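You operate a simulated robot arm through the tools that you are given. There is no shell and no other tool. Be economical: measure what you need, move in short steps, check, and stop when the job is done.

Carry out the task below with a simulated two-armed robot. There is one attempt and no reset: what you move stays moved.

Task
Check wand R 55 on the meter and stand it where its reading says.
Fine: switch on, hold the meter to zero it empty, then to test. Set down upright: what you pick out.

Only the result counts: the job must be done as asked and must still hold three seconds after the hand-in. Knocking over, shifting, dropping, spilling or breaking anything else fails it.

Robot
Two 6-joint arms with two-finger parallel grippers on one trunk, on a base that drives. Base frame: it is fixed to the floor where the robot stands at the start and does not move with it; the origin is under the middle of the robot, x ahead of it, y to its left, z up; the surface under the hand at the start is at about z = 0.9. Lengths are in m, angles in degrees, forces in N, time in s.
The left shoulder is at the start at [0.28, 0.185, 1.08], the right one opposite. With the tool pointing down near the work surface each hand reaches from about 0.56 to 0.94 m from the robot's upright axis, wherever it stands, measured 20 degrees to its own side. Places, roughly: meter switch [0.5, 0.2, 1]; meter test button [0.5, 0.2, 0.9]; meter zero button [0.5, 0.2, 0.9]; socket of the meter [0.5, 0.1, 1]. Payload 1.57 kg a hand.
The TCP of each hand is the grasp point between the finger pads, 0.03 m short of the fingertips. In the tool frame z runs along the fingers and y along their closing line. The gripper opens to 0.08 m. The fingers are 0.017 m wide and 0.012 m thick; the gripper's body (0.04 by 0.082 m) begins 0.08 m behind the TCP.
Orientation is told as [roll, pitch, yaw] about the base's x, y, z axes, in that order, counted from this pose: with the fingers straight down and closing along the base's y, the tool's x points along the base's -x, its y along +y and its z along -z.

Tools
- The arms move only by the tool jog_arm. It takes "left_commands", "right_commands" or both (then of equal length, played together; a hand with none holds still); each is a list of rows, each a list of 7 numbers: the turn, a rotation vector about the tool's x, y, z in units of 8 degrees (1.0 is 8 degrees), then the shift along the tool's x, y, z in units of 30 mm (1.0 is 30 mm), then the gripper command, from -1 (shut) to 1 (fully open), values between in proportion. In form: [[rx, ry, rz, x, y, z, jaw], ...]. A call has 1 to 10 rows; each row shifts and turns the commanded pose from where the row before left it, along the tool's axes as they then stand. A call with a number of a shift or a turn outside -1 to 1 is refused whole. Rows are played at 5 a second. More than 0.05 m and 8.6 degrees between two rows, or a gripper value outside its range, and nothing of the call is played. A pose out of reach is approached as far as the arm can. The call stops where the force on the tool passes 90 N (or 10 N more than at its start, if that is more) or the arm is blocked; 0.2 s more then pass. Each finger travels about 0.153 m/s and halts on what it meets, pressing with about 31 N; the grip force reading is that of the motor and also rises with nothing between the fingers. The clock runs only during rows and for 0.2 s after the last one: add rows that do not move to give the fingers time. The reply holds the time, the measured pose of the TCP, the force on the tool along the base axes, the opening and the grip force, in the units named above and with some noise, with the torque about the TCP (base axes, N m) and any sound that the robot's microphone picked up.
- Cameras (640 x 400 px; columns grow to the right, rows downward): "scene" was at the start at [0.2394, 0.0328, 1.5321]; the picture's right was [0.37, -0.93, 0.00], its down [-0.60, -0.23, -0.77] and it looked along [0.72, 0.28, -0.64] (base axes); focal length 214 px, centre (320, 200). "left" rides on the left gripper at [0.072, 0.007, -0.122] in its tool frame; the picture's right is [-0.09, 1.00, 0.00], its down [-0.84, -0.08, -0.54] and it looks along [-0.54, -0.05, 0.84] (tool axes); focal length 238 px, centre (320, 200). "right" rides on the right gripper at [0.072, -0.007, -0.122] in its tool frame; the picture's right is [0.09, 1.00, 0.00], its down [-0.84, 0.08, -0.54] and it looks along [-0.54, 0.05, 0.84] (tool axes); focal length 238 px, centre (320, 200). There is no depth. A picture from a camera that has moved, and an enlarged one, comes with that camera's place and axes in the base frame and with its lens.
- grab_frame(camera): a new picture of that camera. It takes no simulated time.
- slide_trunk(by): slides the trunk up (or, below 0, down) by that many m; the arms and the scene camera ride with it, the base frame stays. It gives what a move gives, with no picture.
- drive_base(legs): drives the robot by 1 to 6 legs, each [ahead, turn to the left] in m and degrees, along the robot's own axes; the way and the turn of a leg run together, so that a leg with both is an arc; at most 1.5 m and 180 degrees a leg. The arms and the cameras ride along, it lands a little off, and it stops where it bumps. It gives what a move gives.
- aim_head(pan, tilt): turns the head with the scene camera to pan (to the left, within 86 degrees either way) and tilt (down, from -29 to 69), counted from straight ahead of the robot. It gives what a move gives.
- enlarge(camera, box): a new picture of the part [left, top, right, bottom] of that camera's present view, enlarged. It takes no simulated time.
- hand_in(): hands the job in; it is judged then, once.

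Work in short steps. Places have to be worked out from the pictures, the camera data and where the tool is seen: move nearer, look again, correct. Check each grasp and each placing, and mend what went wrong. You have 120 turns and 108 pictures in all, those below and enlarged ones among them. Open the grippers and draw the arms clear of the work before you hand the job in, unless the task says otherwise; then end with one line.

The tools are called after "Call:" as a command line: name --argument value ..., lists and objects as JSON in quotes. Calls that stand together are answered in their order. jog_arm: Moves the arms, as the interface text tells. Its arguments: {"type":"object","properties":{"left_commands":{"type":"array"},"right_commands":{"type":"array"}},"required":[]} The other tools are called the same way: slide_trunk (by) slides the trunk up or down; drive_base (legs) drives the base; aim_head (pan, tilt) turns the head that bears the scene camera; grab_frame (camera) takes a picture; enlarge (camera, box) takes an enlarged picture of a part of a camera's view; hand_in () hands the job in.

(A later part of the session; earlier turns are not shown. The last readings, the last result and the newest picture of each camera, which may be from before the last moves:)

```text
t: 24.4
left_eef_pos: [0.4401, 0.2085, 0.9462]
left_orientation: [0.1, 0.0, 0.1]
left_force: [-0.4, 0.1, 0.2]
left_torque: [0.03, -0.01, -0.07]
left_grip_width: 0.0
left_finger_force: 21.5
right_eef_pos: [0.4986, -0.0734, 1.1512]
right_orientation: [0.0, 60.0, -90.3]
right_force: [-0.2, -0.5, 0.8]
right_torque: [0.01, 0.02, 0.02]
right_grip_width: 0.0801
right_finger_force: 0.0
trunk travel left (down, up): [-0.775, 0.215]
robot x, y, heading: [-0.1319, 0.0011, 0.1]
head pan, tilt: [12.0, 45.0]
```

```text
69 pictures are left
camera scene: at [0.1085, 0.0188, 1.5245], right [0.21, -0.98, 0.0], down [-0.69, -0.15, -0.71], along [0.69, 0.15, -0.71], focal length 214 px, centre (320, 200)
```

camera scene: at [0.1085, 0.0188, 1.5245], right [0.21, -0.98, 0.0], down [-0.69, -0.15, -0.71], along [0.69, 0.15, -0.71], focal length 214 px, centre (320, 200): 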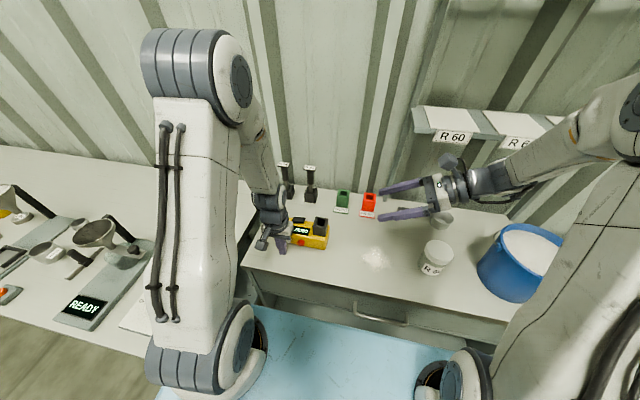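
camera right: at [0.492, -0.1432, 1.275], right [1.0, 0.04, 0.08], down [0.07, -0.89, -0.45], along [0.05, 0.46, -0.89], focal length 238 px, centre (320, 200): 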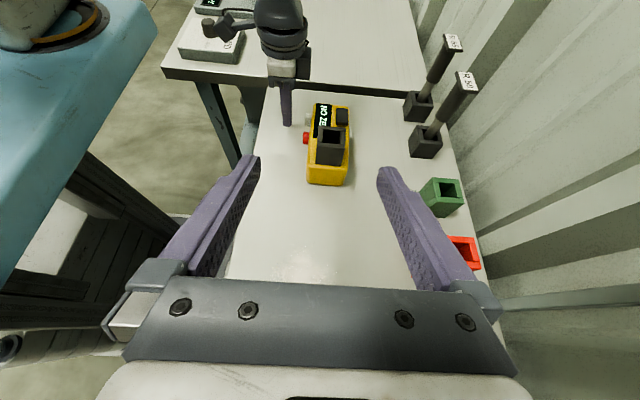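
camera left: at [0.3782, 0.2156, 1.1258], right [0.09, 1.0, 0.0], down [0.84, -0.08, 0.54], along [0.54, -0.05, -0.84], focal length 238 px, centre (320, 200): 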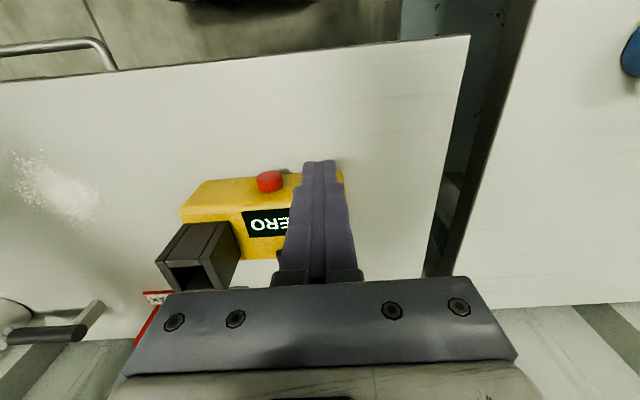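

I'll move closer to the staging point.

Call:
jog_arm --right_commands '[[0, 0, 0, -0.49, 0.12, 0.98, 1], [0, 0, 0, -0.49, 0.12, 0.98, 1], [0, 0, 0, -0.49, 0.12, 0.98, 1], [0, 0, 0, -0.49, 0.12, 0.98, 1], [0, 0, 0, 0, 0, 0, 1]]'

Call:
grab_frame --camera "right"

Call:
enlarge --camera "scene" --box '[264, 180, 424, 280]'

```text
t: 25.6
left_eef_pos: [0.4423, 0.2093, 0.9453]
left_orientation: [0.0, 0.0, 0.1]
left_force: [0.0, 1.3, 0.1]
left_torque: [-0.03, 0.03, -0.02]
left_grip_width: 0.0001
left_finger_force: 21.6
right_eef_pos: [0.5125, -0.0015, 1.0423]
right_orientation: [0.0, 60.0, -90.3]
right_force: [-0.4, -0.3, 0.2]
right_torque: [-0.01, 0.02, 0.01]
right_grip_width: 0.08
right_finger_force: 0.0
trunk travel left (down, up): [-0.775, 0.215]
robot x, y, heading: [-0.1298, 0.0009, 0.3]
head pan, tilt: [12.0, 45.0]
```

```text
68 pictures are left
camera right: at [0.5062, -0.0713, 1.1658], right [1.0, 0.04, 0.08], down [0.07, -0.89, -0.45], along [0.05, 0.46, -0.89], focal length 238 px, centre (320, 200)
```

right: 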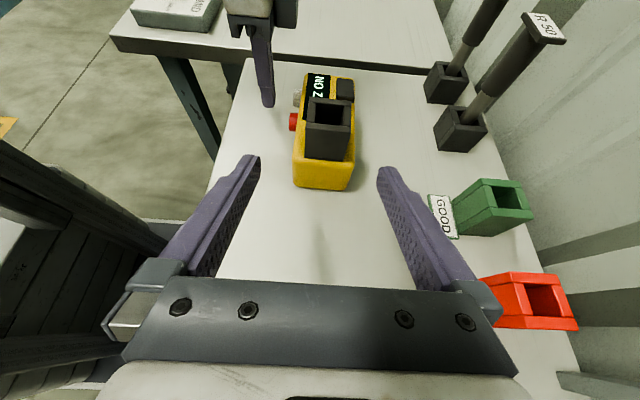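

```text
4.00 times, centred on (344, 230) of scene
camera zoom: at [0.1085, 0.0188, 1.5245], right [0.21, -0.98, 0.0], down [-0.69, -0.15, -0.71], along [0.69, 0.15, -0.71], focal length 858 px, centre (224, 80)
```

zoom: 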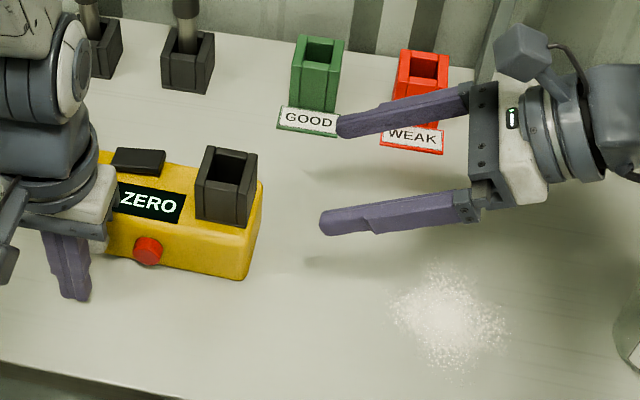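

The socket appears within the jaws' span, about 5 mm off centre. I'll advance the open fingers around it.

Call:
jog_arm --right_commands '[[0, 0, 0, 0.13, 0.02, 0.84, 1], [0, 0, 0, 0.13, 0.02, 0.84, 1], [0, 0, 0, 0.13, 0.02, 0.84, 1], [0, 0, 0, 0.13, 0.02, 0.84, 1], [0, 0, 0, 0, 0, 0, 1]]'

Call:
grab_frame --camera "right"

Call:
enlarge --camera "scene" --box '[272, 196, 352, 246]'

```text
t: 26.8
left_eef_pos: [0.4415, 0.2089, 0.947]
left_orientation: [0.0, 0.0, 0.0]
left_force: [0.1, -0.3, -0.4]
left_torque: [0.01, 0.01, 0.0]
left_grip_width: 0.0
left_finger_force: 21.1
right_eef_pos: [0.5169, 0.0924, 1.0075]
right_orientation: [0.1, 60.0, -90.5]
right_force: [-0.1, -0.1, 0.2]
right_torque: [0.02, 0.0, 0.03]
right_grip_width: 0.0799
right_finger_force: 0.0
trunk travel left (down, up): [-0.775, 0.215]
robot x, y, heading: [-0.1327, 0.0017, -0.0]
head pan, tilt: [12.0, 45.0]
```

```text
66 pictures are left
camera right: at [0.5096, 0.0227, 1.1302], right [1.0, 0.04, 0.08], down [0.07, -0.89, -0.45], along [0.05, 0.46, -0.89], focal length 238 px, centre (320, 200)
```

right: 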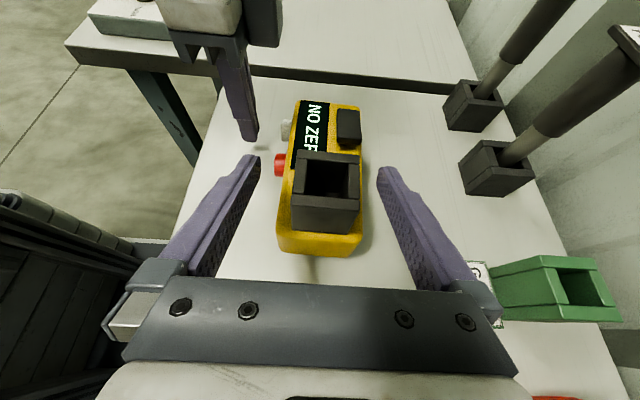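

```text
8.00 times, centred on (312, 221) of scene
camera zoom: at [0.1083, 0.0189, 1.5245], right [0.21, -0.98, 0.0], down [-0.69, -0.15, -0.71], along [0.69, 0.15, -0.71], focal length 1716 px, centre (384, 32)
```

zoom: 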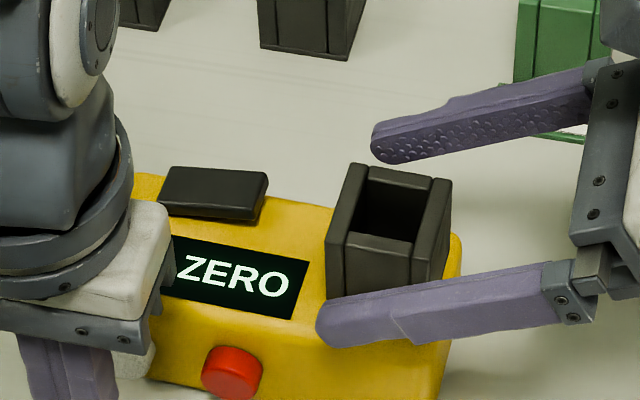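

Good alignment. I'll shift +3 mm in x and +8 mm in y, and close most of the way to check centring.

Call:
jog_arm --right_commands '[[0, 0, 0, 0.13, 0.1, 0.23, 1], [0, 0, 0, 0, 0, 0, 0.6], [0, 0, 0, 0, 0, 0, 0.35], [0, 0, 0, 0, 0, 0, 0.25], [0, 0, 0, 0, 0, 0, 0.25]]'

Call:
enlarge --camera "right" --box '[220, 80, 420, 280]'

Call:
enlarge --camera "scene" --box '[272, 196, 352, 246]'

```text
t: 28.0
left_eef_pos: [0.4419, 0.2095, 0.9467]
left_orientation: [0.0, 0.0, 0.0]
left_force: [-0.2, 0.5, -0.9]
left_torque: [-0.03, 0.0, 0.02]
left_grip_width: 0.0
left_finger_force: 21.3
right_eef_pos: [0.5192, 0.0996, 1.0091]
right_orientation: [0.0, 60.0, -90.3]
right_force: [0.0, 0.2, 0.1]
right_torque: [0.01, 0.03, 0.01]
right_grip_width: 0.05
right_finger_force: 0.1
trunk travel left (down, up): [-0.775, 0.215]
robot x, y, heading: [-0.1311, -0.0025, 0.3]
head pan, tilt: [12.0, 45.0]
```

```text
2.00 times, centred on (320, 180) of right
camera zoom: at [0.5123, 0.03, 1.1308], right [1.0, 0.04, 0.08], down [0.07, -0.89, -0.45], along [0.05, 0.46, -0.89], focal length 477 px, centre (320, 240)
```

zoom: 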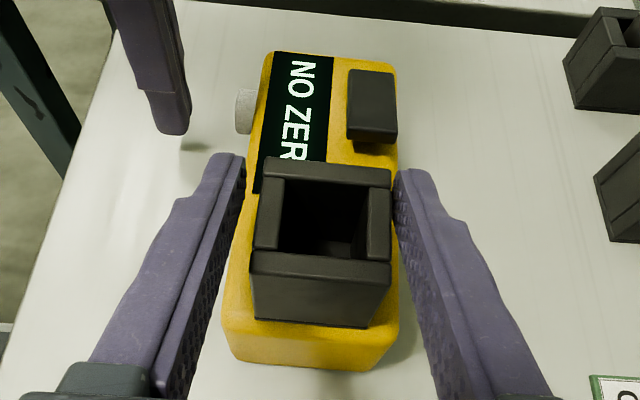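

```text
8.00 times, centred on (312, 221) of scene
camera zoom: at [0.1083, 0.0188, 1.5245], right [0.21, -0.98, 0.0], down [-0.69, -0.15, -0.71], along [0.69, 0.15, -0.71], focal length 1716 px, centre (384, 32)
```

zoom: 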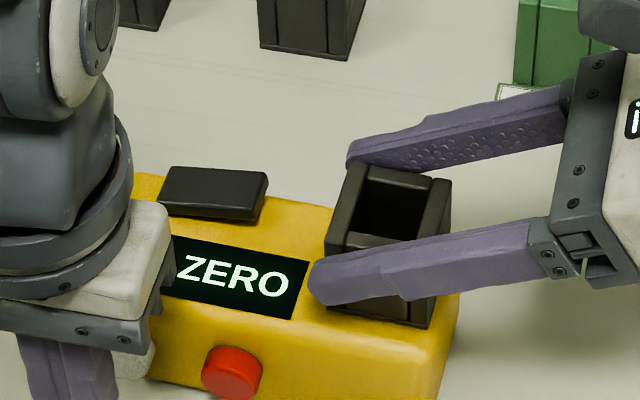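

Slightly off: the far-side gap is smaller. I'll shift +1.5 mm in x and close.

Call:
jog_arm --right_commands '[[0, 0, 0, 0, 0.05, 0, 0.25], [0, 0, 0, 0, 0, 0, 0.1], [0, 0, 0, 0, 0, 0, 0.0], [0, 0, 0, 0, 0, 0, -0.2], [0, 0, 0, 0, 0, 0, -0.4], [0, 0, 0, 0, 0, 0, -0.4]]'

Call:
enlarge --camera "right" --box '[220, 80, 420, 280]'

Call:
enlarge --camera "scene" --box '[272, 206, 336, 256]'

```text
t: 29.4
left_eef_pos: [0.4411, 0.2091, 0.9459]
left_orientation: [-0.1, -0.1, 0.1]
left_force: [-0.4, -0.5, 0.4]
left_torque: [-0.01, 0.0, -0.01]
left_grip_width: 0.0
left_finger_force: 21.1
right_eef_pos: [0.5208, 0.1006, 1.0082]
right_orientation: [0.1, 60.1, -90.4]
right_force: [1.3, -0.9, 0.9]
right_torque: [0.18, -0.35, -0.21]
right_grip_width: 0.0417
right_finger_force: 31.1
trunk travel left (down, up): [-0.775, 0.215]
robot x, y, heading: [-0.1319, -0.0006, 0.2]
head pan, tilt: [12.0, 45.0]
```

```text
2.00 times, centred on (320, 180) of right
camera zoom: at [0.5137, 0.0302, 1.1307], right [1.0, 0.04, 0.08], down [0.07, -0.89, -0.45], along [0.05, 0.46, -0.89], focal length 477 px, centre (320, 240)
```

zoom: 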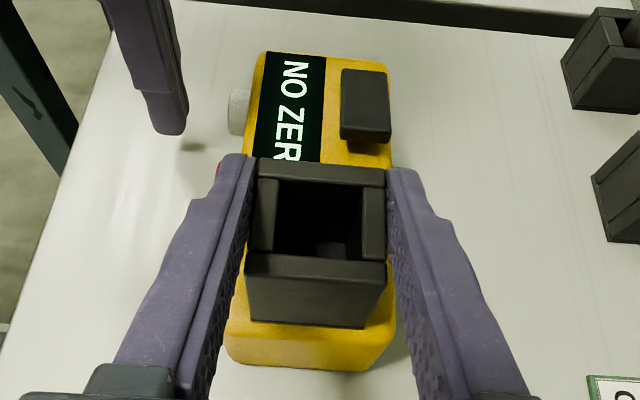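

```text
8.00 times, centred on (304, 231) of scene
camera zoom: at [0.1083, 0.0187, 1.5245], right [0.21, -0.98, 0.0], down [-0.69, -0.15, -0.71], along [0.69, 0.15, -0.71], focal length 1716 px, centre (448, -48)
```

zoom: 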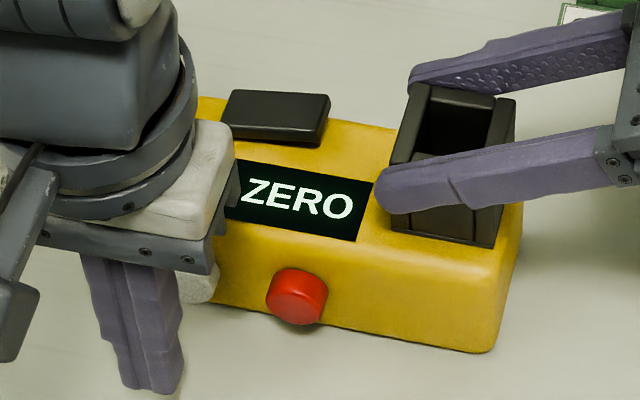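

The meter is held firmly and realigned. Now I press the white button with the left hand, watching the display.

Call:
jog_arm --left_commands '[[0, 0, 0, -0.4, 0, 0, -1], [0, 0, 0, -0.3, 0, 0, -1], [0, 0, 0, -0.15, 0, 0, -1], [0, 0, 0, -0.1, 0, 0, -1], [0, 0, 0, 0, 0, 0, -1]]' --right_commands '[[0, 0, 0, 0, 0, 0, -0.4], [0, 0, 0, 0, 0, 0, -0.4], [0, 0, 0, 0, 0, 0, -0.4], [0, 0, 0, 0, 0, 0, -0.4], [0, 0, 0, 0, 0, 0, -0.4]]'

Call:
enlarge --camera "right" --box '[220, 80, 420, 280]'

```text
t: 30.6
left_eef_pos: [0.4682, 0.2082, 0.9468]
left_orientation: [0.0, 0.1, 0.1]
left_force: [-2.9, -0.2, 0.3]
left_torque: [0.0, 0.04, 0.0]
left_grip_width: 0.0003
left_finger_force: 21.3
right_eef_pos: [0.5203, 0.0997, 1.0069]
right_orientation: [-0.1, 59.9, -90.3]
right_force: [1.2, -0.7, 2.1]
right_torque: [0.21, -0.34, -0.31]
right_grip_width: 0.0418
right_finger_force: 31.3
trunk travel left (down, up): [-0.775, 0.215]
robot x, y, heading: [-0.1319, -0.0019, 0.1]
head pan, tilt: [12.0, 45.0]
```

```text
2.00 times, centred on (320, 180) of right
camera zoom: at [0.5135, 0.0303, 1.1307], right [1.0, 0.04, 0.08], down [0.07, -0.89, -0.45], along [0.05, 0.46, -0.89], focal length 477 px, centre (320, 240)
```

zoom: 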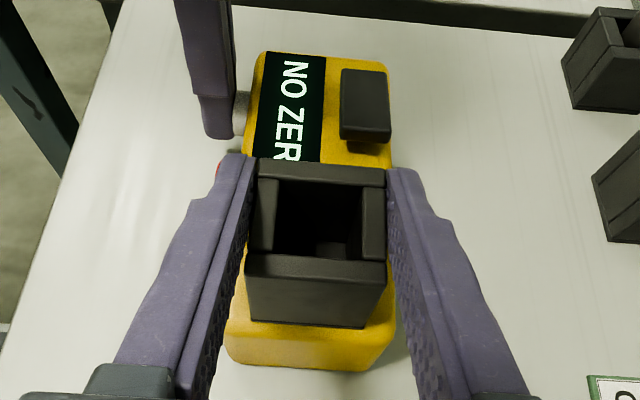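

Contact at about 3 N and the meter is holding still. I'll press a few mm more and hold for a second.

Call:
jog_arm --left_commands '[[0, 0, 0, -0.08, 0, 0, -1], [0, 0, 0, -0.08, 0, 0, -1], [0, 0, 0, 0, 0, 0, -1], [0, 0, 0, 0, 0, 0, -1], [0, 0, 0, 0, 0, 0, -1]]'

Call:
enlarge --camera "right" --box '[220, 80, 420, 280]'

```text
t: 31.8
left_eef_pos: [0.4742, 0.2076, 0.9459]
left_orientation: [0.0, 0.1, 0.2]
left_force: [-9.3, -0.3, 0.6]
left_torque: [-0.02, 0.15, -0.01]
left_grip_width: 0.0002
left_finger_force: 21.9
right_eef_pos: [0.5214, 0.1003, 1.0079]
right_orientation: [0.1, 60.0, -90.3]
right_force: [7.5, 0.6, 0.4]
right_torque: [0.34, -0.45, -0.85]
right_grip_width: 0.0419
right_finger_force: 30.8
trunk travel left (down, up): [-0.775, 0.215]
robot x, y, heading: [-0.133, 0.0033, -0.1]
head pan, tilt: [12.0, 45.0]
heard: click
```

```text
2.00 times, centred on (320, 180) of right
camera zoom: at [0.5139, 0.0303, 1.1307], right [1.0, 0.04, 0.08], down [0.07, -0.89, -0.45], along [0.05, 0.46, -0.89], focal length 477 px, centre (320, 240)
```

zoom: 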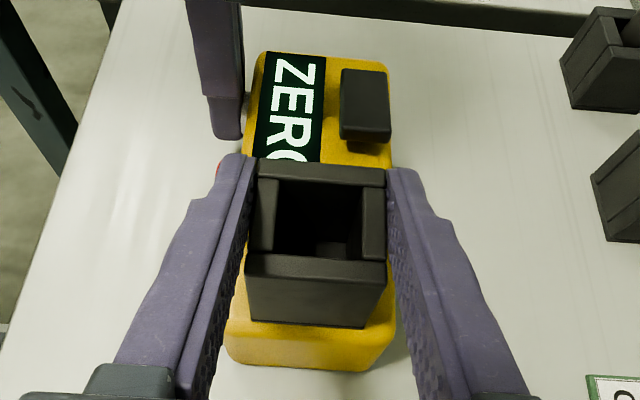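

It clicked and shows "ZERO". I'll hold briefly, then release and read the display.

Call:
jog_arm --left_commands '[[0, 0, 0, 0, 0, 0, -1], [0, 0, 0, 0, 0, 0, -1], [0, 0, 0, 0, 0, 0, -1], [0, 0, 0, 0, 0, 0, -1], [0, 0, 0, 0, 0, 0, -1], [0, 0, 0, 0.4, 0, 0, -1], [0, 0, 0, 0.6, 0, 0, -1], [0, 0, 0, 0, 0, 0, -1]]'

Call:
enlarge --camera "right" --box '[220, 80, 420, 280]'

Call:
enlarge --camera "scene" --box '[272, 206, 336, 256]'

```text
t: 33.6
left_eef_pos: [0.4437, 0.2101, 0.9467]
left_orientation: [0.0, -0.1, 0.1]
left_force: [-0.4, 0.0, 1.0]
left_torque: [0.01, 0.01, -0.04]
left_grip_width: 0.0
left_finger_force: 21.4
right_eef_pos: [0.5184, 0.1003, 1.0081]
right_orientation: [-0.3, 59.9, -90.3]
right_force: [-3.5, 0.2, 5.3]
right_torque: [-0.01, 0.03, 0.07]
right_grip_width: 0.0417
right_finger_force: 31.1
trunk travel left (down, up): [-0.775, 0.215]
robot x, y, heading: [-0.1316, 0.0008, -0.0]
head pan, tilt: [12.0, 45.0]
```

```text
2.00 times, centred on (320, 180) of right
camera zoom: at [0.5125, 0.0306, 1.1307], right [1.0, 0.04, 0.08], down [0.07, -0.89, -0.45], along [0.05, 0.46, -0.89], focal length 477 px, centre (320, 240)
```

zoom: 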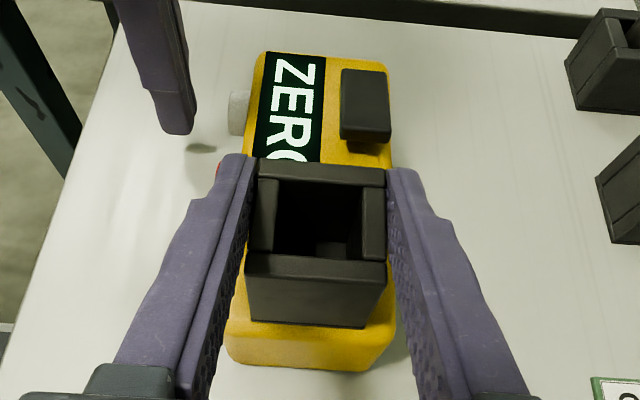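

```text
8.00 times, centred on (304, 231) of scene
camera zoom: at [0.1079, 0.0188, 1.5246], right [0.21, -0.98, 0.0], down [-0.69, -0.15, -0.71], along [0.69, 0.15, -0.71], focal length 1716 px, centre (448, -48)
```

zoom: 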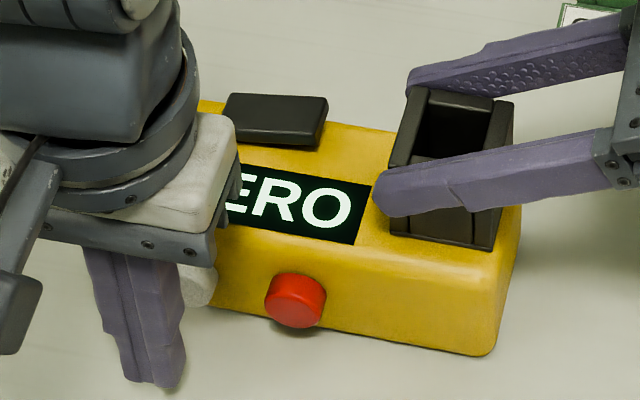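

The meter is zeroed. Next I raise the left hand and move toward wand R 55, opening the jaws.

Call:
jog_arm --left_commands '[[0, 0, 0, 0, 0, -0.95, -1], [0, 0, 0, 0, 0, -0.95, -1], [0, 0, 0, 0, 0, -0.95, -1], [0, 0, 0, 0, 0, -0.95, -1], [0, 0, 0, 0, 0, -0.95, 0], [0, 0, 0, -0.95, 0.5, -0.5, 1], [0, 0, 0, -0.95, 0.5, -0.5, 1], [0, 0, 0, -0.95, 0.5, -0.5, 1], [0, 0, 0, -0.95, 0.5, -0.3, 1], [0, 0, 0, 0, 0.3, 0, 1]]'

Call:
grab_frame --camera "left"

Call:
grab_frame --camera "scene"

```text
t: 35.8
left_eef_pos: [0.5573, 0.2775, 1.1443]
left_orientation: [0.0, -0.1, 0.1]
left_force: [0.0, -0.3, 0.7]
left_torque: [-0.03, 0.01, 0.04]
left_grip_width: 0.0799
left_finger_force: 0.0
right_eef_pos: [0.5214, 0.0995, 1.0077]
right_orientation: [0.0, 60.0, -90.4]
right_force: [0.5, -0.7, 3.9]
right_torque: [0.15, 0.08, -0.09]
right_grip_width: 0.0419
right_finger_force: 31.4
trunk travel left (down, up): [-0.775, 0.215]
robot x, y, heading: [-0.1323, 0.0047, 0.1]
head pan, tilt: [12.0, 45.0]
```

```text
56 pictures are left
camera left: at [0.4845, 0.2844, 1.2659], right [0.09, 1.0, 0.0], down [0.84, -0.08, 0.54], along [0.54, -0.05, -0.84], focal length 238 px, centre (320, 200)
```

left: 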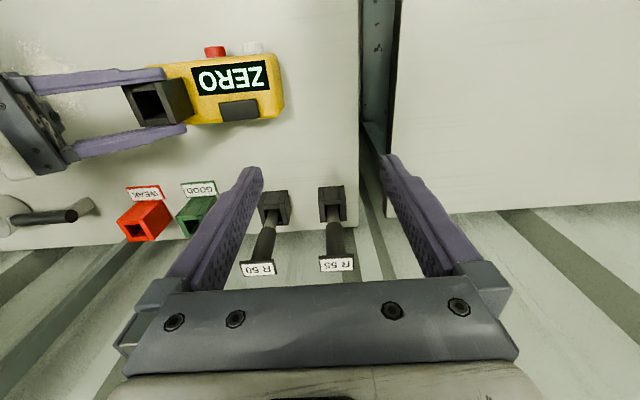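

```text
55 pictures are left
camera scene: at [0.1081, 0.0187, 1.5245], right [0.21, -0.98, 0.0], down [-0.69, -0.15, -0.71], along [0.69, 0.15, -0.71], focal length 214 px, centre (320, 200)
```

scene: 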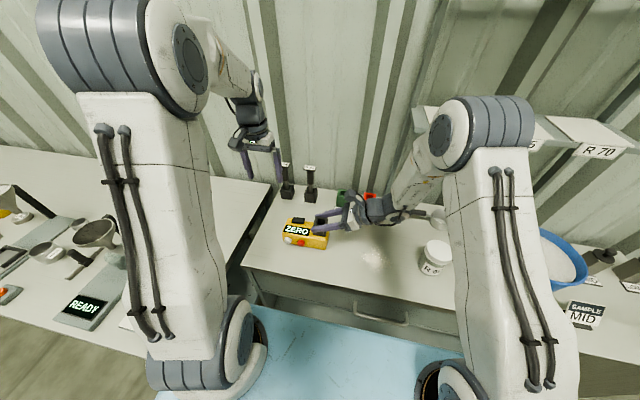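

Triangulating from the hand cameras puts wand R 55 near (0.707, 0.2845), with its plate at about z 1.06. The plate is wider than the handle, so I'll tilt the left fingers 45° forward to grip below it, then stage closer.

Call:
jog_arm --left_commands '[[0, -0.94, 0, 0, 0, 0, 1], [0, -0.94, 0, 0, 0, 0, 1], [0, -0.94, 0, 0, 0, 0, 1], [0, -0.94, 0, 0, 0, 0, 1], [0, -0.94, 0, 0, 0, 0, 1], [0, -0.94, 0, 0, 0, 0, 1], [0, 0, 0, 0.48, 0.06, 0.9, 1], [0, 0, 0, 0.48, 0.06, 0.9, 1], [0, 0, 0, 0.48, 0.06, 0.9, 1], [0, 0, 0, 0, 0, 0, 1]]'

Call:
grab_frame --camera "left"

Call:
grab_frame --camera "scene"

```text
t: 38.0
left_eef_pos: [0.5788, 0.2774, 1.0551]
left_orientation: [-0.9, -41.7, 0.0]
left_force: [0.8, 0.1, 0.9]
left_torque: [-0.02, -0.02, -0.01]
left_grip_width: 0.0801
left_finger_force: 0.0
left hand out of reach, approached as far as the arm can: row 6
right_eef_pos: [0.5202, 0.1002, 1.0075]
right_orientation: [0.1, 60.0, -90.2]
right_force: [-1.0, -0.3, 3.6]
right_torque: [-0.16, -0.1, -0.08]
right_grip_width: 0.0419
right_finger_force: 30.5
trunk travel left (down, up): [-0.775, 0.215]
robot x, y, heading: [-0.1323, 0.0007, 0.1]
head pan, tilt: [12.0, 45.0]
```

```text
54 pictures are left
camera left: at [0.4437, 0.2867, 1.0975], right [0.08, 1.0, 0.05], down [0.26, -0.07, 0.96], along [0.96, -0.06, -0.27], focal length 238 px, centre (320, 200)
```

left: 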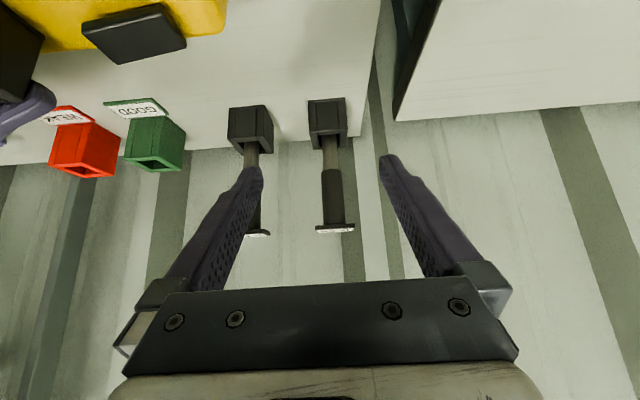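

```text
53 pictures are left
camera scene: at [0.108, 0.0188, 1.5245], right [0.21, -0.98, 0.0], down [-0.69, -0.15, -0.71], along [0.69, 0.15, -0.71], focal length 214 px, centre (320, 200)
```

scene: 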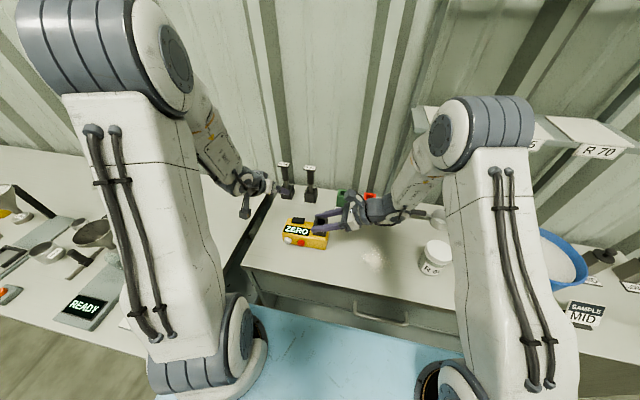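

The pitch limit is around −42° there; I'll use 35°, which still clears the plate. The handle spans z≈0.988–1.055 at x≈0.707, y≈0.285. I'll stage just in front of it.

Call:
jog_arm --left_commands '[[0, 0.84, 0, 0, 0, 0, 1], [0, 0, 0, -0.33, 0.08, 0.71, 1], [0, 0, 0, -0.33, 0.08, 0.71, 1], [0, 0, 0, -0.33, 0.08, 0.71, 1], [0, 0, 0, 0, 0, 0, 1]]'

Call:
grab_frame --camera "left"

```text
t: 39.2
left_eef_pos: [0.6417, 0.2841, 1.0165]
left_orientation: [-0.8, -34.8, 0.0]
left_force: [0.1, 0.5, -0.5]
left_torque: [0.01, -0.03, 0.01]
left_grip_width: 0.0796
left_finger_force: 0.0
right_eef_pos: [0.5203, 0.1016, 1.008]
right_orientation: [0.1, 60.0, -90.4]
right_force: [-1.3, -0.1, 3.5]
right_torque: [-0.01, -0.04, 0.0]
right_grip_width: 0.0419
right_finger_force: 30.7
trunk travel left (down, up): [-0.775, 0.215]
robot x, y, heading: [-0.1301, -0.0023, 0.2]
head pan, tilt: [12.0, 45.0]
```

```text
52 pictures are left
camera left: at [0.5118, 0.2928, 1.0758], right [0.08, 1.0, 0.04], down [0.38, -0.07, 0.92], along [0.92, -0.06, -0.38], focal length 238 px, centre (320, 200)
```

left: 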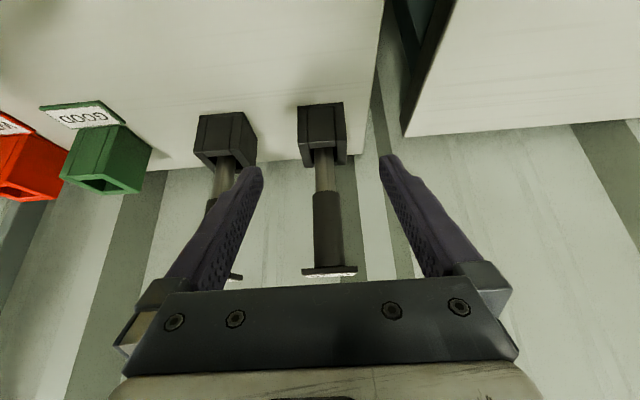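

Centred in y. I'll advance so the handle sits between the pads at x≈0.705.

Call:
jog_arm --left_commands '[[0, 0, 0, -0.57, -0.01, 0.44, 1], [0, 0, 0, -0.57, -0.01, 0.44, 1], [0, 0, 0, -0.57, -0.01, 0.44, 1], [0, 0, 0, 0, 0, 0, 1]]'

Call:
grab_frame --camera "left"

Call:
enlarge --camera "scene" --box '[230, 140, 340, 220]'

```text
t: 40.2
left_eef_pos: [0.7042, 0.2841, 1.015]
left_orientation: [-0.9, -35.0, 0.0]
left_force: [-0.9, 0.2, -0.5]
left_torque: [0.0, -0.01, 0.0]
left_grip_width: 0.0801
left_finger_force: 0.0
right_eef_pos: [0.52, 0.1009, 1.0072]
right_orientation: [0.1, 60.0, -90.3]
right_force: [-0.7, 0.1, 3.2]
right_torque: [0.05, 0.02, 0.08]
right_grip_width: 0.042
right_finger_force: 30.3
trunk travel left (down, up): [-0.775, 0.215]
robot x, y, heading: [-0.1322, -0.0011, 0.2]
head pan, tilt: [12.0, 45.0]
```

```text
51 pictures are left
camera left: at [0.5752, 0.293, 1.0739], right [0.08, 1.0, 0.04], down [0.37, -0.07, 0.92], along [0.92, -0.06, -0.38], focal length 238 px, centre (320, 200)
```

left: 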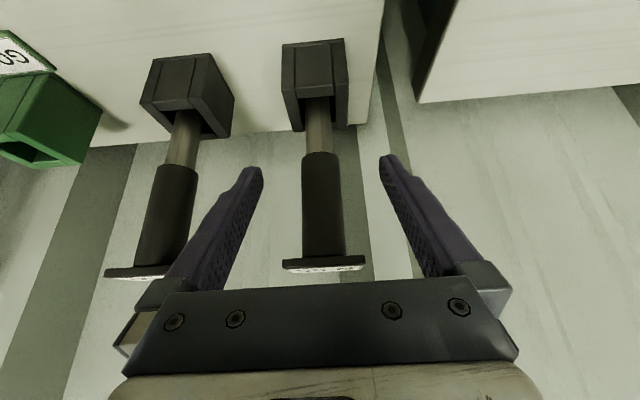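

```text
5.00 times, centred on (285, 180) of scene
camera zoom: at [0.1081, 0.0188, 1.5245], right [0.21, -0.98, 0.0], down [-0.69, -0.15, -0.71], along [0.69, 0.15, -0.71], focal length 1072 px, centre (495, 300)
```

zoom: 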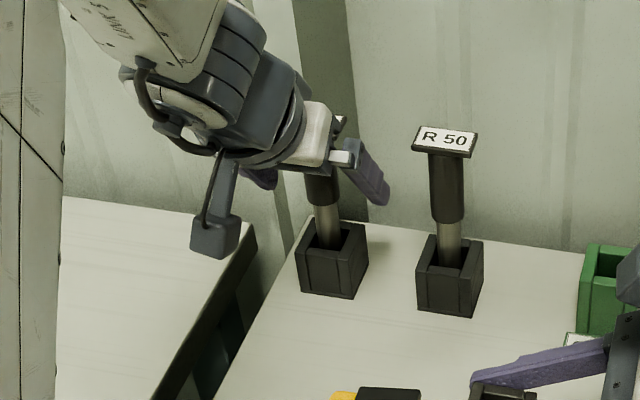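

The handle centre is at x≈0.713, a bit beyond the TCP. I'll move forward 8 mm and close.

Call:
jog_arm --left_commands '[[0, 0, 0, -0.22, 0, 0.15, 1], [0, 0, 0, 0, 0, 0, 0.4], [0, 0, 0, 0, 0, 0, 0], [0, 0, 0, 0, 0, 0, -0.3], [0, 0, 0, 0, 0, 0, -0.7], [0, 0, 0, 0, 0, 0, -1], [0, 0, 0, 0, 0, 0, -1]]'

Call:
grab_frame --camera "left"

```text
t: 41.8
left_eef_pos: [0.7131, 0.2842, 1.0161]
left_orientation: [-1.0, -35.0, 0.0]
left_force: [1.0, 0.3, 1.1]
left_torque: [0.07, -0.04, -0.04]
left_grip_width: 0.0254
left_finger_force: 31.7
right_eef_pos: [0.5206, 0.101, 1.0067]
right_orientation: [0.0, 60.0, -90.3]
right_force: [-2.2, 0.4, 2.5]
right_torque: [0.11, 0.03, 0.06]
right_grip_width: 0.0418
right_finger_force: 31.1
trunk travel left (down, up): [-0.775, 0.215]
robot x, y, heading: [-0.1341, -0.0, -0.0]
head pan, tilt: [12.0, 45.0]
```

```text
49 pictures are left
camera left: at [0.5838, 0.2925, 1.0741], right [0.08, 1.0, 0.04], down [0.37, -0.07, 0.92], along [0.92, -0.06, -0.38], focal length 238 px, centre (320, 200)
```

left: 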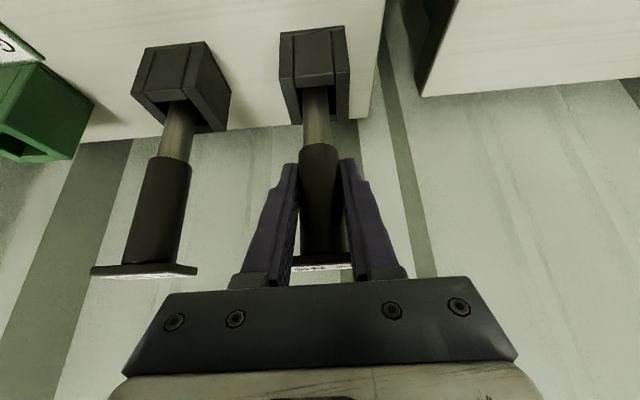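

The grip is solid at 25.4 mm. I'll lift straight up.

Call:
jog_arm --left_commands '[[0, 0, 0, -0.29, 0, -0.41, -1], [0, 0, 0, -0.29, 0, -0.41, -1], [0, 0, 0, -0.29, 0, -0.41, -1], [0, 0, 0, -0.29, 0, -0.41, -1], [0, 0, 0, -0.4, 0, -0.57, -1], [0, 0, 0, -0.4, 0, -0.57, -1], [0, 0, 0, -0.4, 0, -0.57, -1], [0, 0, 0, -0.4, 0, -0.57, -1], [0, 0, 0, 0, 0, 0, -1]]'

Call:
grab_frame --camera "left"

Call:
enlarge --camera "scene" --box '[230, 120, 350, 260]'

```text
t: 43.8
left_eef_pos: [0.7131, 0.2852, 1.1588]
left_orientation: [-0.9, -34.9, 0.0]
left_force: [-0.2, -1.0, -2.1]
left_torque: [0.02, 0.01, -0.01]
left_grip_width: 0.0251
left_finger_force: 31.5
right_eef_pos: [0.5201, 0.0991, 1.0068]
right_orientation: [0.0, 60.0, -90.3]
right_force: [-1.4, -0.4, 3.4]
right_torque: [0.03, 0.02, -0.02]
right_grip_width: 0.042
right_finger_force: 31.2
trunk travel left (down, up): [-0.775, 0.215]
robot x, y, heading: [-0.1324, -0.0039, 0.4]
head pan, tilt: [12.0, 45.0]
```

```text
48 pictures are left
camera left: at [0.5835, 0.2936, 1.2186], right [0.08, 1.0, 0.04], down [0.37, -0.07, 0.92], along [0.92, -0.06, -0.38], focal length 238 px, centre (320, 200)
```

left: 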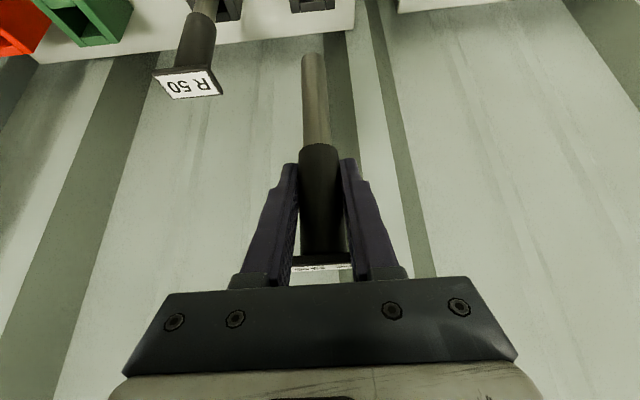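

```text
2.86 times, centred on (290, 190) of scene
camera zoom: at [0.1082, 0.0188, 1.5245], right [0.21, -0.98, 0.0], down [-0.69, -0.15, -0.71], along [0.69, 0.15, -0.71], focal length 613 px, centre (406, 229)
```

zoom: 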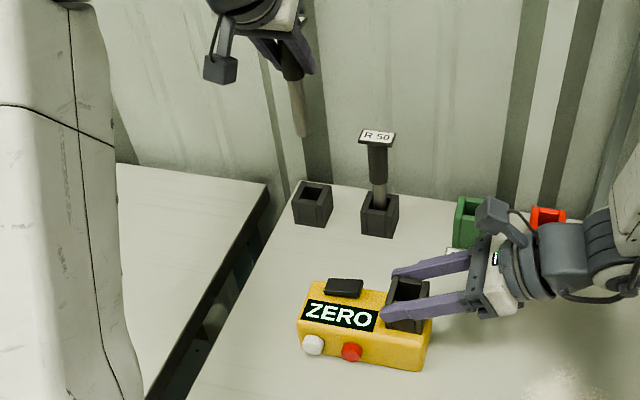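

The wand hangs vertically with its tip about 0.119 m below the TCP. I'll carry it toward the socket, around (0.5205, 0.106), at a safe height, stopping partway to check reach.

Call:
jog_arm --left_commands '[[0, 0, 0, -0.3, 0, -0.43, -1], [0, 0, 0, -0.3, 0, -0.43, -1], [0, 0, 0, 0.66, -0.7, -0.46, -1], [0, 0, 0, 0.66, -0.7, -0.46, -1], [0, 0, 0, 0.66, -0.7, -0.46, -1], [0, 0, 0, 0.66, -0.7, -0.46, -1], [0, 0, 0, 0.66, -0.7, -0.46, -1], [0, 0, 0, 0, 0, 0, -1]]'

Call:
grab_frame --camera "right"

Call:
grab_frame --camera "scene"

```text
t: 45.6
left_eef_pos: [0.5921, 0.1802, 1.1907]
left_orientation: [-0.9, -35.0, -0.1]
left_force: [0.2, 0.2, -2.2]
left_torque: [0.0, -0.02, 0.0]
left_grip_width: 0.0251
left_finger_force: 31.1
right_eef_pos: [0.5202, 0.0995, 1.008]
right_orientation: [0.0, 60.0, -90.3]
right_force: [0.6, -0.9, 4.0]
right_torque: [0.05, -0.01, 0.09]
right_grip_width: 0.042
right_finger_force: 31.1
trunk travel left (down, up): [-0.775, 0.215]
robot x, y, heading: [-0.129, -0.0012, 0.1]
head pan, tilt: [12.0, 45.0]
```

```text
46 pictures are left
camera right: at [0.5135, 0.0302, 1.1307], right [1.0, 0.04, 0.08], down [0.07, -0.89, -0.45], along [0.05, 0.46, -0.89], focal length 238 px, centre (320, 200)
```

right: 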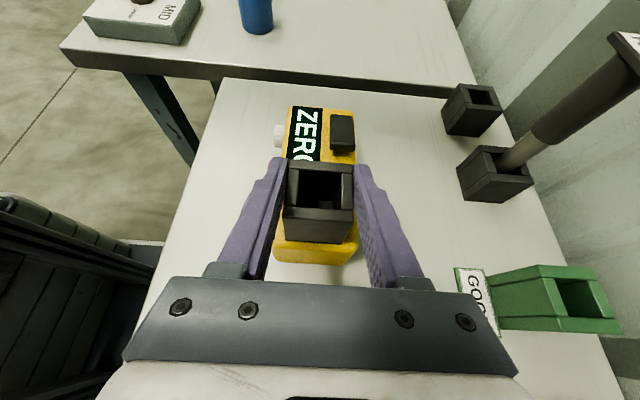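

```text
45 pictures are left
camera scene: at [0.1082, 0.0187, 1.5246], right [0.21, -0.98, 0.0], down [-0.69, -0.15, -0.71], along [0.69, 0.15, -0.71], focal length 214 px, centre (320, 200)
```

scene: 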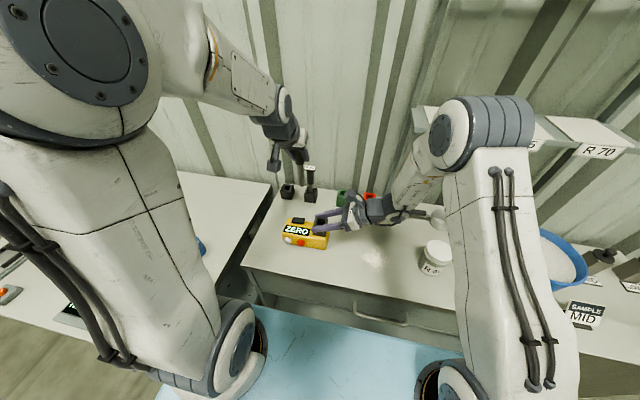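

Still within reach. I'll continue to above the socket.

Call:
jog_arm --left_commands '[[0, 0, 0, 0.546, -0.618, -0.26, -1], [0, 0, 0, 0.546, -0.618, -0.26, -1], [0, 0, 0, 0.546, -0.618, -0.26, -1], [0, 0, 0, 0.546, -0.618, -0.26, -1], [0, 0, 0, 0, 0, 0, -1]]'

Call:
grab_frame --camera "right"

Call:
enlarge --camera "scene" --box '[260, 140, 372, 250]'

Call:
grab_frame --camera "left"

```text
t: 46.8
left_eef_pos: [0.5196, 0.1079, 1.1812]
left_orientation: [-0.9, -35.0, -0.1]
left_force: [0.5, -0.4, -1.7]
left_torque: [0.0, 0.04, -0.01]
left_grip_width: 0.0251
left_finger_force: 31.1
right_eef_pos: [0.5197, 0.0997, 1.0069]
right_orientation: [0.0, 60.0, -90.3]
right_force: [-1.0, -0.4, 3.0]
right_torque: [-0.06, -0.04, -0.09]
right_grip_width: 0.0418
right_finger_force: 30.6
trunk travel left (down, up): [-0.775, 0.215]
robot x, y, heading: [-0.1287, -0.001, 0.4]
head pan, tilt: [12.0, 45.0]
```

```text
44 pictures are left
camera right: at [0.5135, 0.0302, 1.1306], right [1.0, 0.04, 0.08], down [0.07, -0.89, -0.45], along [0.05, 0.46, -0.89], focal length 238 px, centre (320, 200)
```

right: 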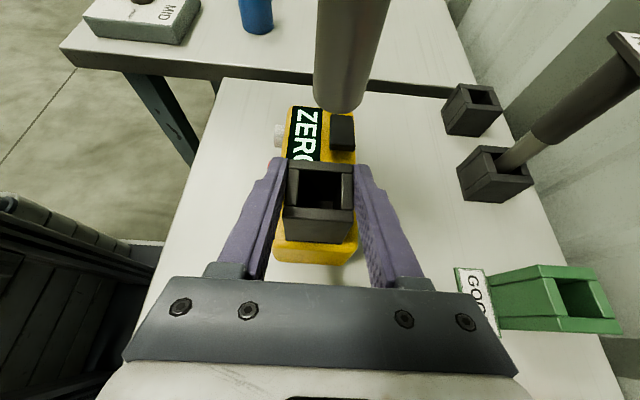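

```text
3.64 times, centred on (316, 195) of scene
camera zoom: at [0.1082, 0.0187, 1.5246], right [0.21, -0.98, 0.0], down [-0.69, -0.15, -0.71], along [0.69, 0.15, -0.71], focal length 780 px, centre (334, 218)
```

zoom: 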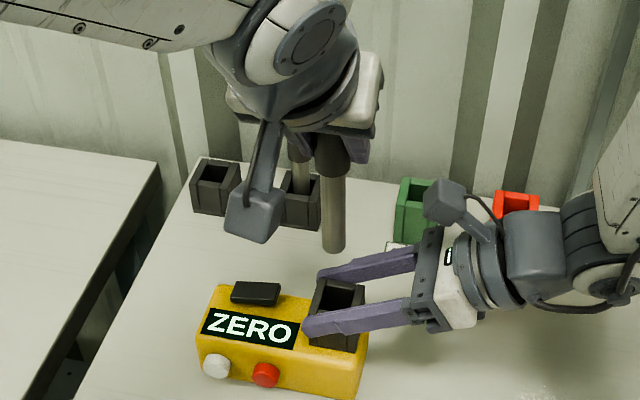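

```text
42 pictures are left
camera left: at [0.3899, 0.1163, 1.2388], right [0.08, 1.0, 0.04], down [0.37, -0.07, 0.92], along [0.92, -0.06, -0.38], focal length 238 px, centre (320, 200)
```

left: 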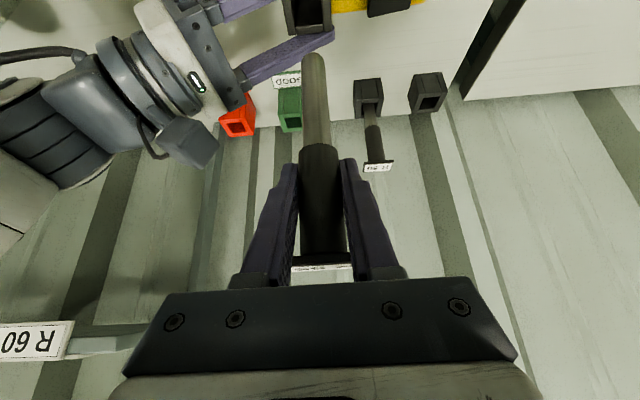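

The tip looks about +3.6 mm in x and +4.5 mm in y off the socket centre. I'll correct that while lowering 4 cm to just above the socket, then check.

Call:
jog_arm --left_commands '[[0, 0, 0, 0.288, -0.05, 0.34, -1], [0, 0, 0, 0.288, -0.05, 0.34, -1], [0, 0, 0, 0.288, -0.05, 0.34, -1], [0, 0, 0, 0, 0, 0, -1]]'

Call:
grab_frame --camera "right"

Call:
enlarge --camera "scene" --box '[280, 176, 360, 246]'

```text
t: 47.8
left_eef_pos: [0.5155, 0.1029, 1.1421]
left_orientation: [-0.9, -34.9, -0.1]
left_force: [0.4, 0.4, -2.3]
left_torque: [0.01, -0.03, 0.01]
left_grip_width: 0.0251
left_finger_force: 30.9
right_eef_pos: [0.52, 0.0996, 1.0087]
right_orientation: [0.0, 60.0, -90.2]
right_force: [0.2, -1.1, 3.8]
right_torque: [-0.09, 0.03, 0.01]
right_grip_width: 0.042
right_finger_force: 31.2
trunk travel left (down, up): [-0.775, 0.215]
robot x, y, heading: [-0.1279, 0.001, 0.1]
head pan, tilt: [12.0, 45.0]
```

```text
41 pictures are left
camera right: at [0.5135, 0.0302, 1.1306], right [1.0, 0.04, 0.08], down [0.07, -0.89, -0.45], along [0.05, 0.46, -0.89], focal length 238 px, centre (320, 200)
```

right: 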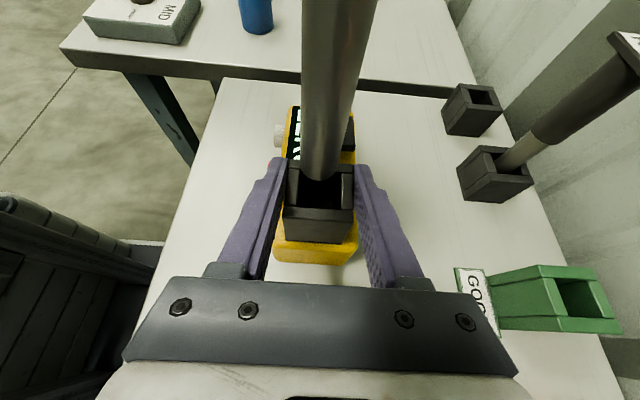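

```text
5.71 times, centred on (320, 211) of scene
camera zoom: at [0.1082, 0.0187, 1.5245], right [0.21, -0.98, 0.0], down [-0.69, -0.15, -0.71], along [0.69, 0.15, -0.71], focal length 1226 px, centre (320, 137)
```

zoom: 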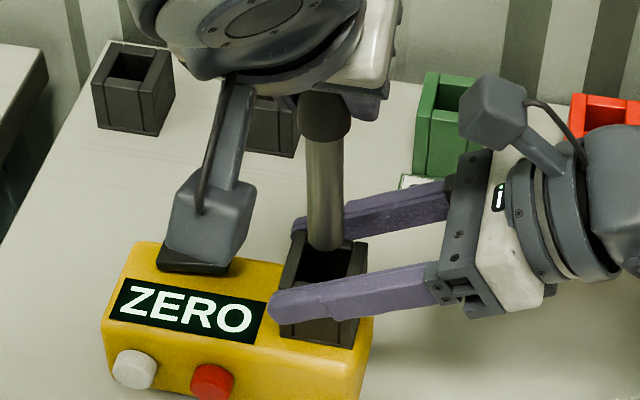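

The tip is now over the opening on both axes. I'll lower slowly by 32 mm and check the force.

Call:
jog_arm --left_commands '[[0, 0, 0, 0.153, 0, 0.218, -1], [0, 0, 0, 0.153, 0, 0.218, -1], [0, 0, 0, 0.153, 0, 0.218, -1], [0, 0, 0, 0.153, 0, 0.218, -1], [0, 0, 0, 0, 0, 0, -1]]'

Call:
enlarge --camera "right" --box '[220, 80, 420, 280]'

```text
t: 49.0
left_eef_pos: [0.5156, 0.1009, 1.1085]
left_orientation: [-1.0, -34.9, 0.0]
left_force: [-1.0, 0.3, -1.9]
left_torque: [0.0, 0.02, 0.01]
left_grip_width: 0.0253
left_finger_force: 30.9
right_eef_pos: [0.5218, 0.1003, 1.0075]
right_orientation: [0.0, 60.0, -90.2]
right_force: [0.4, -1.2, 2.8]
right_torque: [-0.04, -0.04, 0.03]
right_grip_width: 0.0418
right_finger_force: 30.8
trunk travel left (down, up): [-0.775, 0.215]
robot x, y, heading: [-0.1305, 0.0009, 0.3]
head pan, tilt: [12.0, 45.0]
```

```text
2.00 times, centred on (320, 180) of right
camera zoom: at [0.5135, 0.0302, 1.1306], right [1.0, 0.04, 0.08], down [0.07, -0.89, -0.45], along [0.05, 0.46, -0.89], focal length 477 px, centre (320, 240)
```

zoom: 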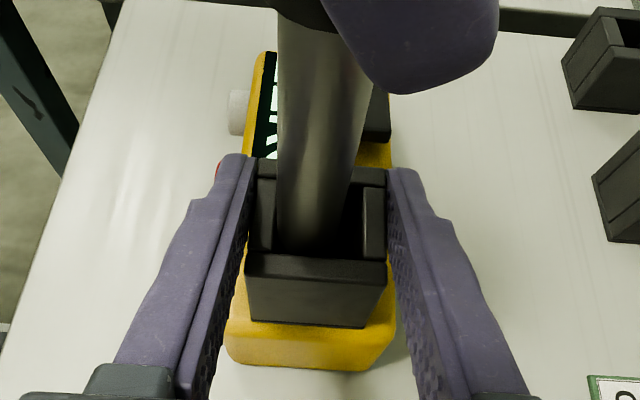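

The rod is inside the opening, biased slightly to −x/−y. I'll nudge it back +2 mm and +3 mm and keep lowering.

Call:
jog_arm --left_commands '[[0, 0, 0, -0.055, 0.1, 0.04, -1], [0, 0, 0, 0.153, 0.005, 0.218, -1], [0, 0, 0, 0.153, 0.005, 0.218, -1], [0, 0, 0, 0, 0, 0, -1]]'

Call:
enlarge --camera "right" --box '[220, 80, 420, 280]'

```text
t: 50.0
left_eef_pos: [0.5179, 0.1064, 1.0942]
left_orientation: [-0.9, -34.9, 0.0]
left_force: [0.0, 0.1, -1.3]
left_torque: [-0.02, -0.05, 0.0]
left_grip_width: 0.0252
left_finger_force: 31.2
right_eef_pos: [0.5206, 0.1003, 1.008]
right_orientation: [0.0, 60.0, -90.3]
right_force: [0.4, -1.0, 3.2]
right_torque: [-0.01, -0.01, 0.01]
right_grip_width: 0.042
right_finger_force: 31.1
trunk travel left (down, up): [-0.775, 0.215]
robot x, y, heading: [-0.1314, -0.0005, 0.2]
head pan, tilt: [12.0, 45.0]
```

```text
2.00 times, centred on (320, 180) of right
camera zoom: at [0.5135, 0.0302, 1.1306], right [1.0, 0.04, 0.08], down [0.07, -0.89, -0.45], along [0.05, 0.46, -0.89], focal length 477 px, centre (320, 240)
```

zoom: 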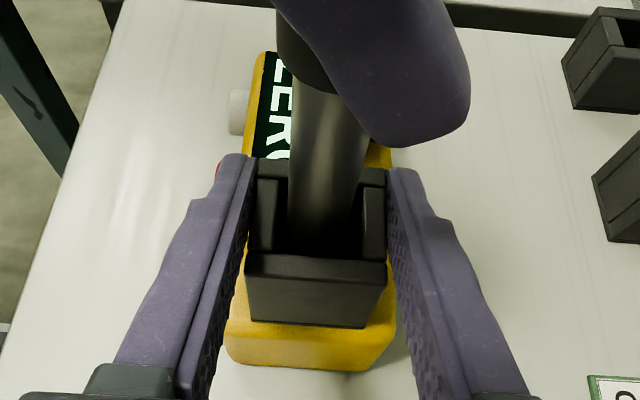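

Nicely centred. I'll continue down in small steps until it seats.

Call:
jog_arm --left_commands '[[0, 0, 0, 0.077, 0.002, 0.109, -1], [0, 0, 0, 0.077, 0.002, 0.109, -1], [0, 0, 0, 0.077, 0.002, 0.109, -1], [0, 0, 0, 0, 0, 0, -1]]'

```text
t: 51.0
left_eef_pos: [0.5163, 0.1078, 1.0813]
left_orientation: [-0.8, -35.0, 0.0]
left_force: [-0.1, 1.4, -1.2]
left_torque: [0.0, 0.02, -0.01]
left_grip_width: 0.0251
left_finger_force: 30.4
right_eef_pos: [0.5204, 0.1009, 1.0081]
right_orientation: [0.0, 60.0, -90.3]
right_force: [0.8, -1.3, 3.9]
right_torque: [0.03, 0.01, 0.02]
right_grip_width: 0.042
right_finger_force: 30.9
trunk travel left (down, up): [-0.775, 0.215]
robot x, y, heading: [-0.1354, 0.001, 0.2]
head pan, tilt: [12.0, 45.0]
```

No contact yet. I'll continue.

Call:
jog_arm --left_commands '[[0, 0, 0, 0.057, 0, 0.082, -1], [0, 0, 0, 0.057, 0, 0.082, -1], [0, 0, 0, 0.057, 0, 0.082, -1], [0, 0, 0, 0, 0, 0, -1]]'

Call:
grab_frame --camera "right"

```text
t: 52.0
left_eef_pos: [0.5186, 0.106, 1.074]
left_orientation: [-0.9, -35.3, 0.0]
left_force: [-3.9, -0.4, 22.3]
left_torque: [0.02, 0.37, -0.05]
left_grip_width: 0.0251
left_finger_force: 31.0
right_eef_pos: [0.521, 0.0993, 1.007]
right_orientation: [-0.1, 59.9, -90.4]
right_force: [5.2, 3.1, -1.5]
right_torque: [0.67, -0.11, -0.04]
right_grip_width: 0.0418
right_finger_force: 30.7
trunk travel left (down, up): [-0.775, 0.215]
robot x, y, heading: [-0.1323, -0.0004, -0.1]
head pan, tilt: [12.0, 45.0]
```

```text
37 pictures are left
camera right: at [0.5133, 0.0304, 1.1307], right [1.0, 0.04, 0.08], down [0.07, -0.89, -0.45], along [0.05, 0.46, -0.89], focal length 238 px, centre (320, 200)
```

right: 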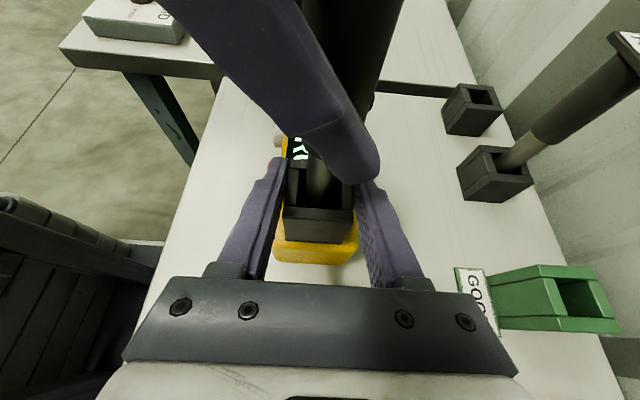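

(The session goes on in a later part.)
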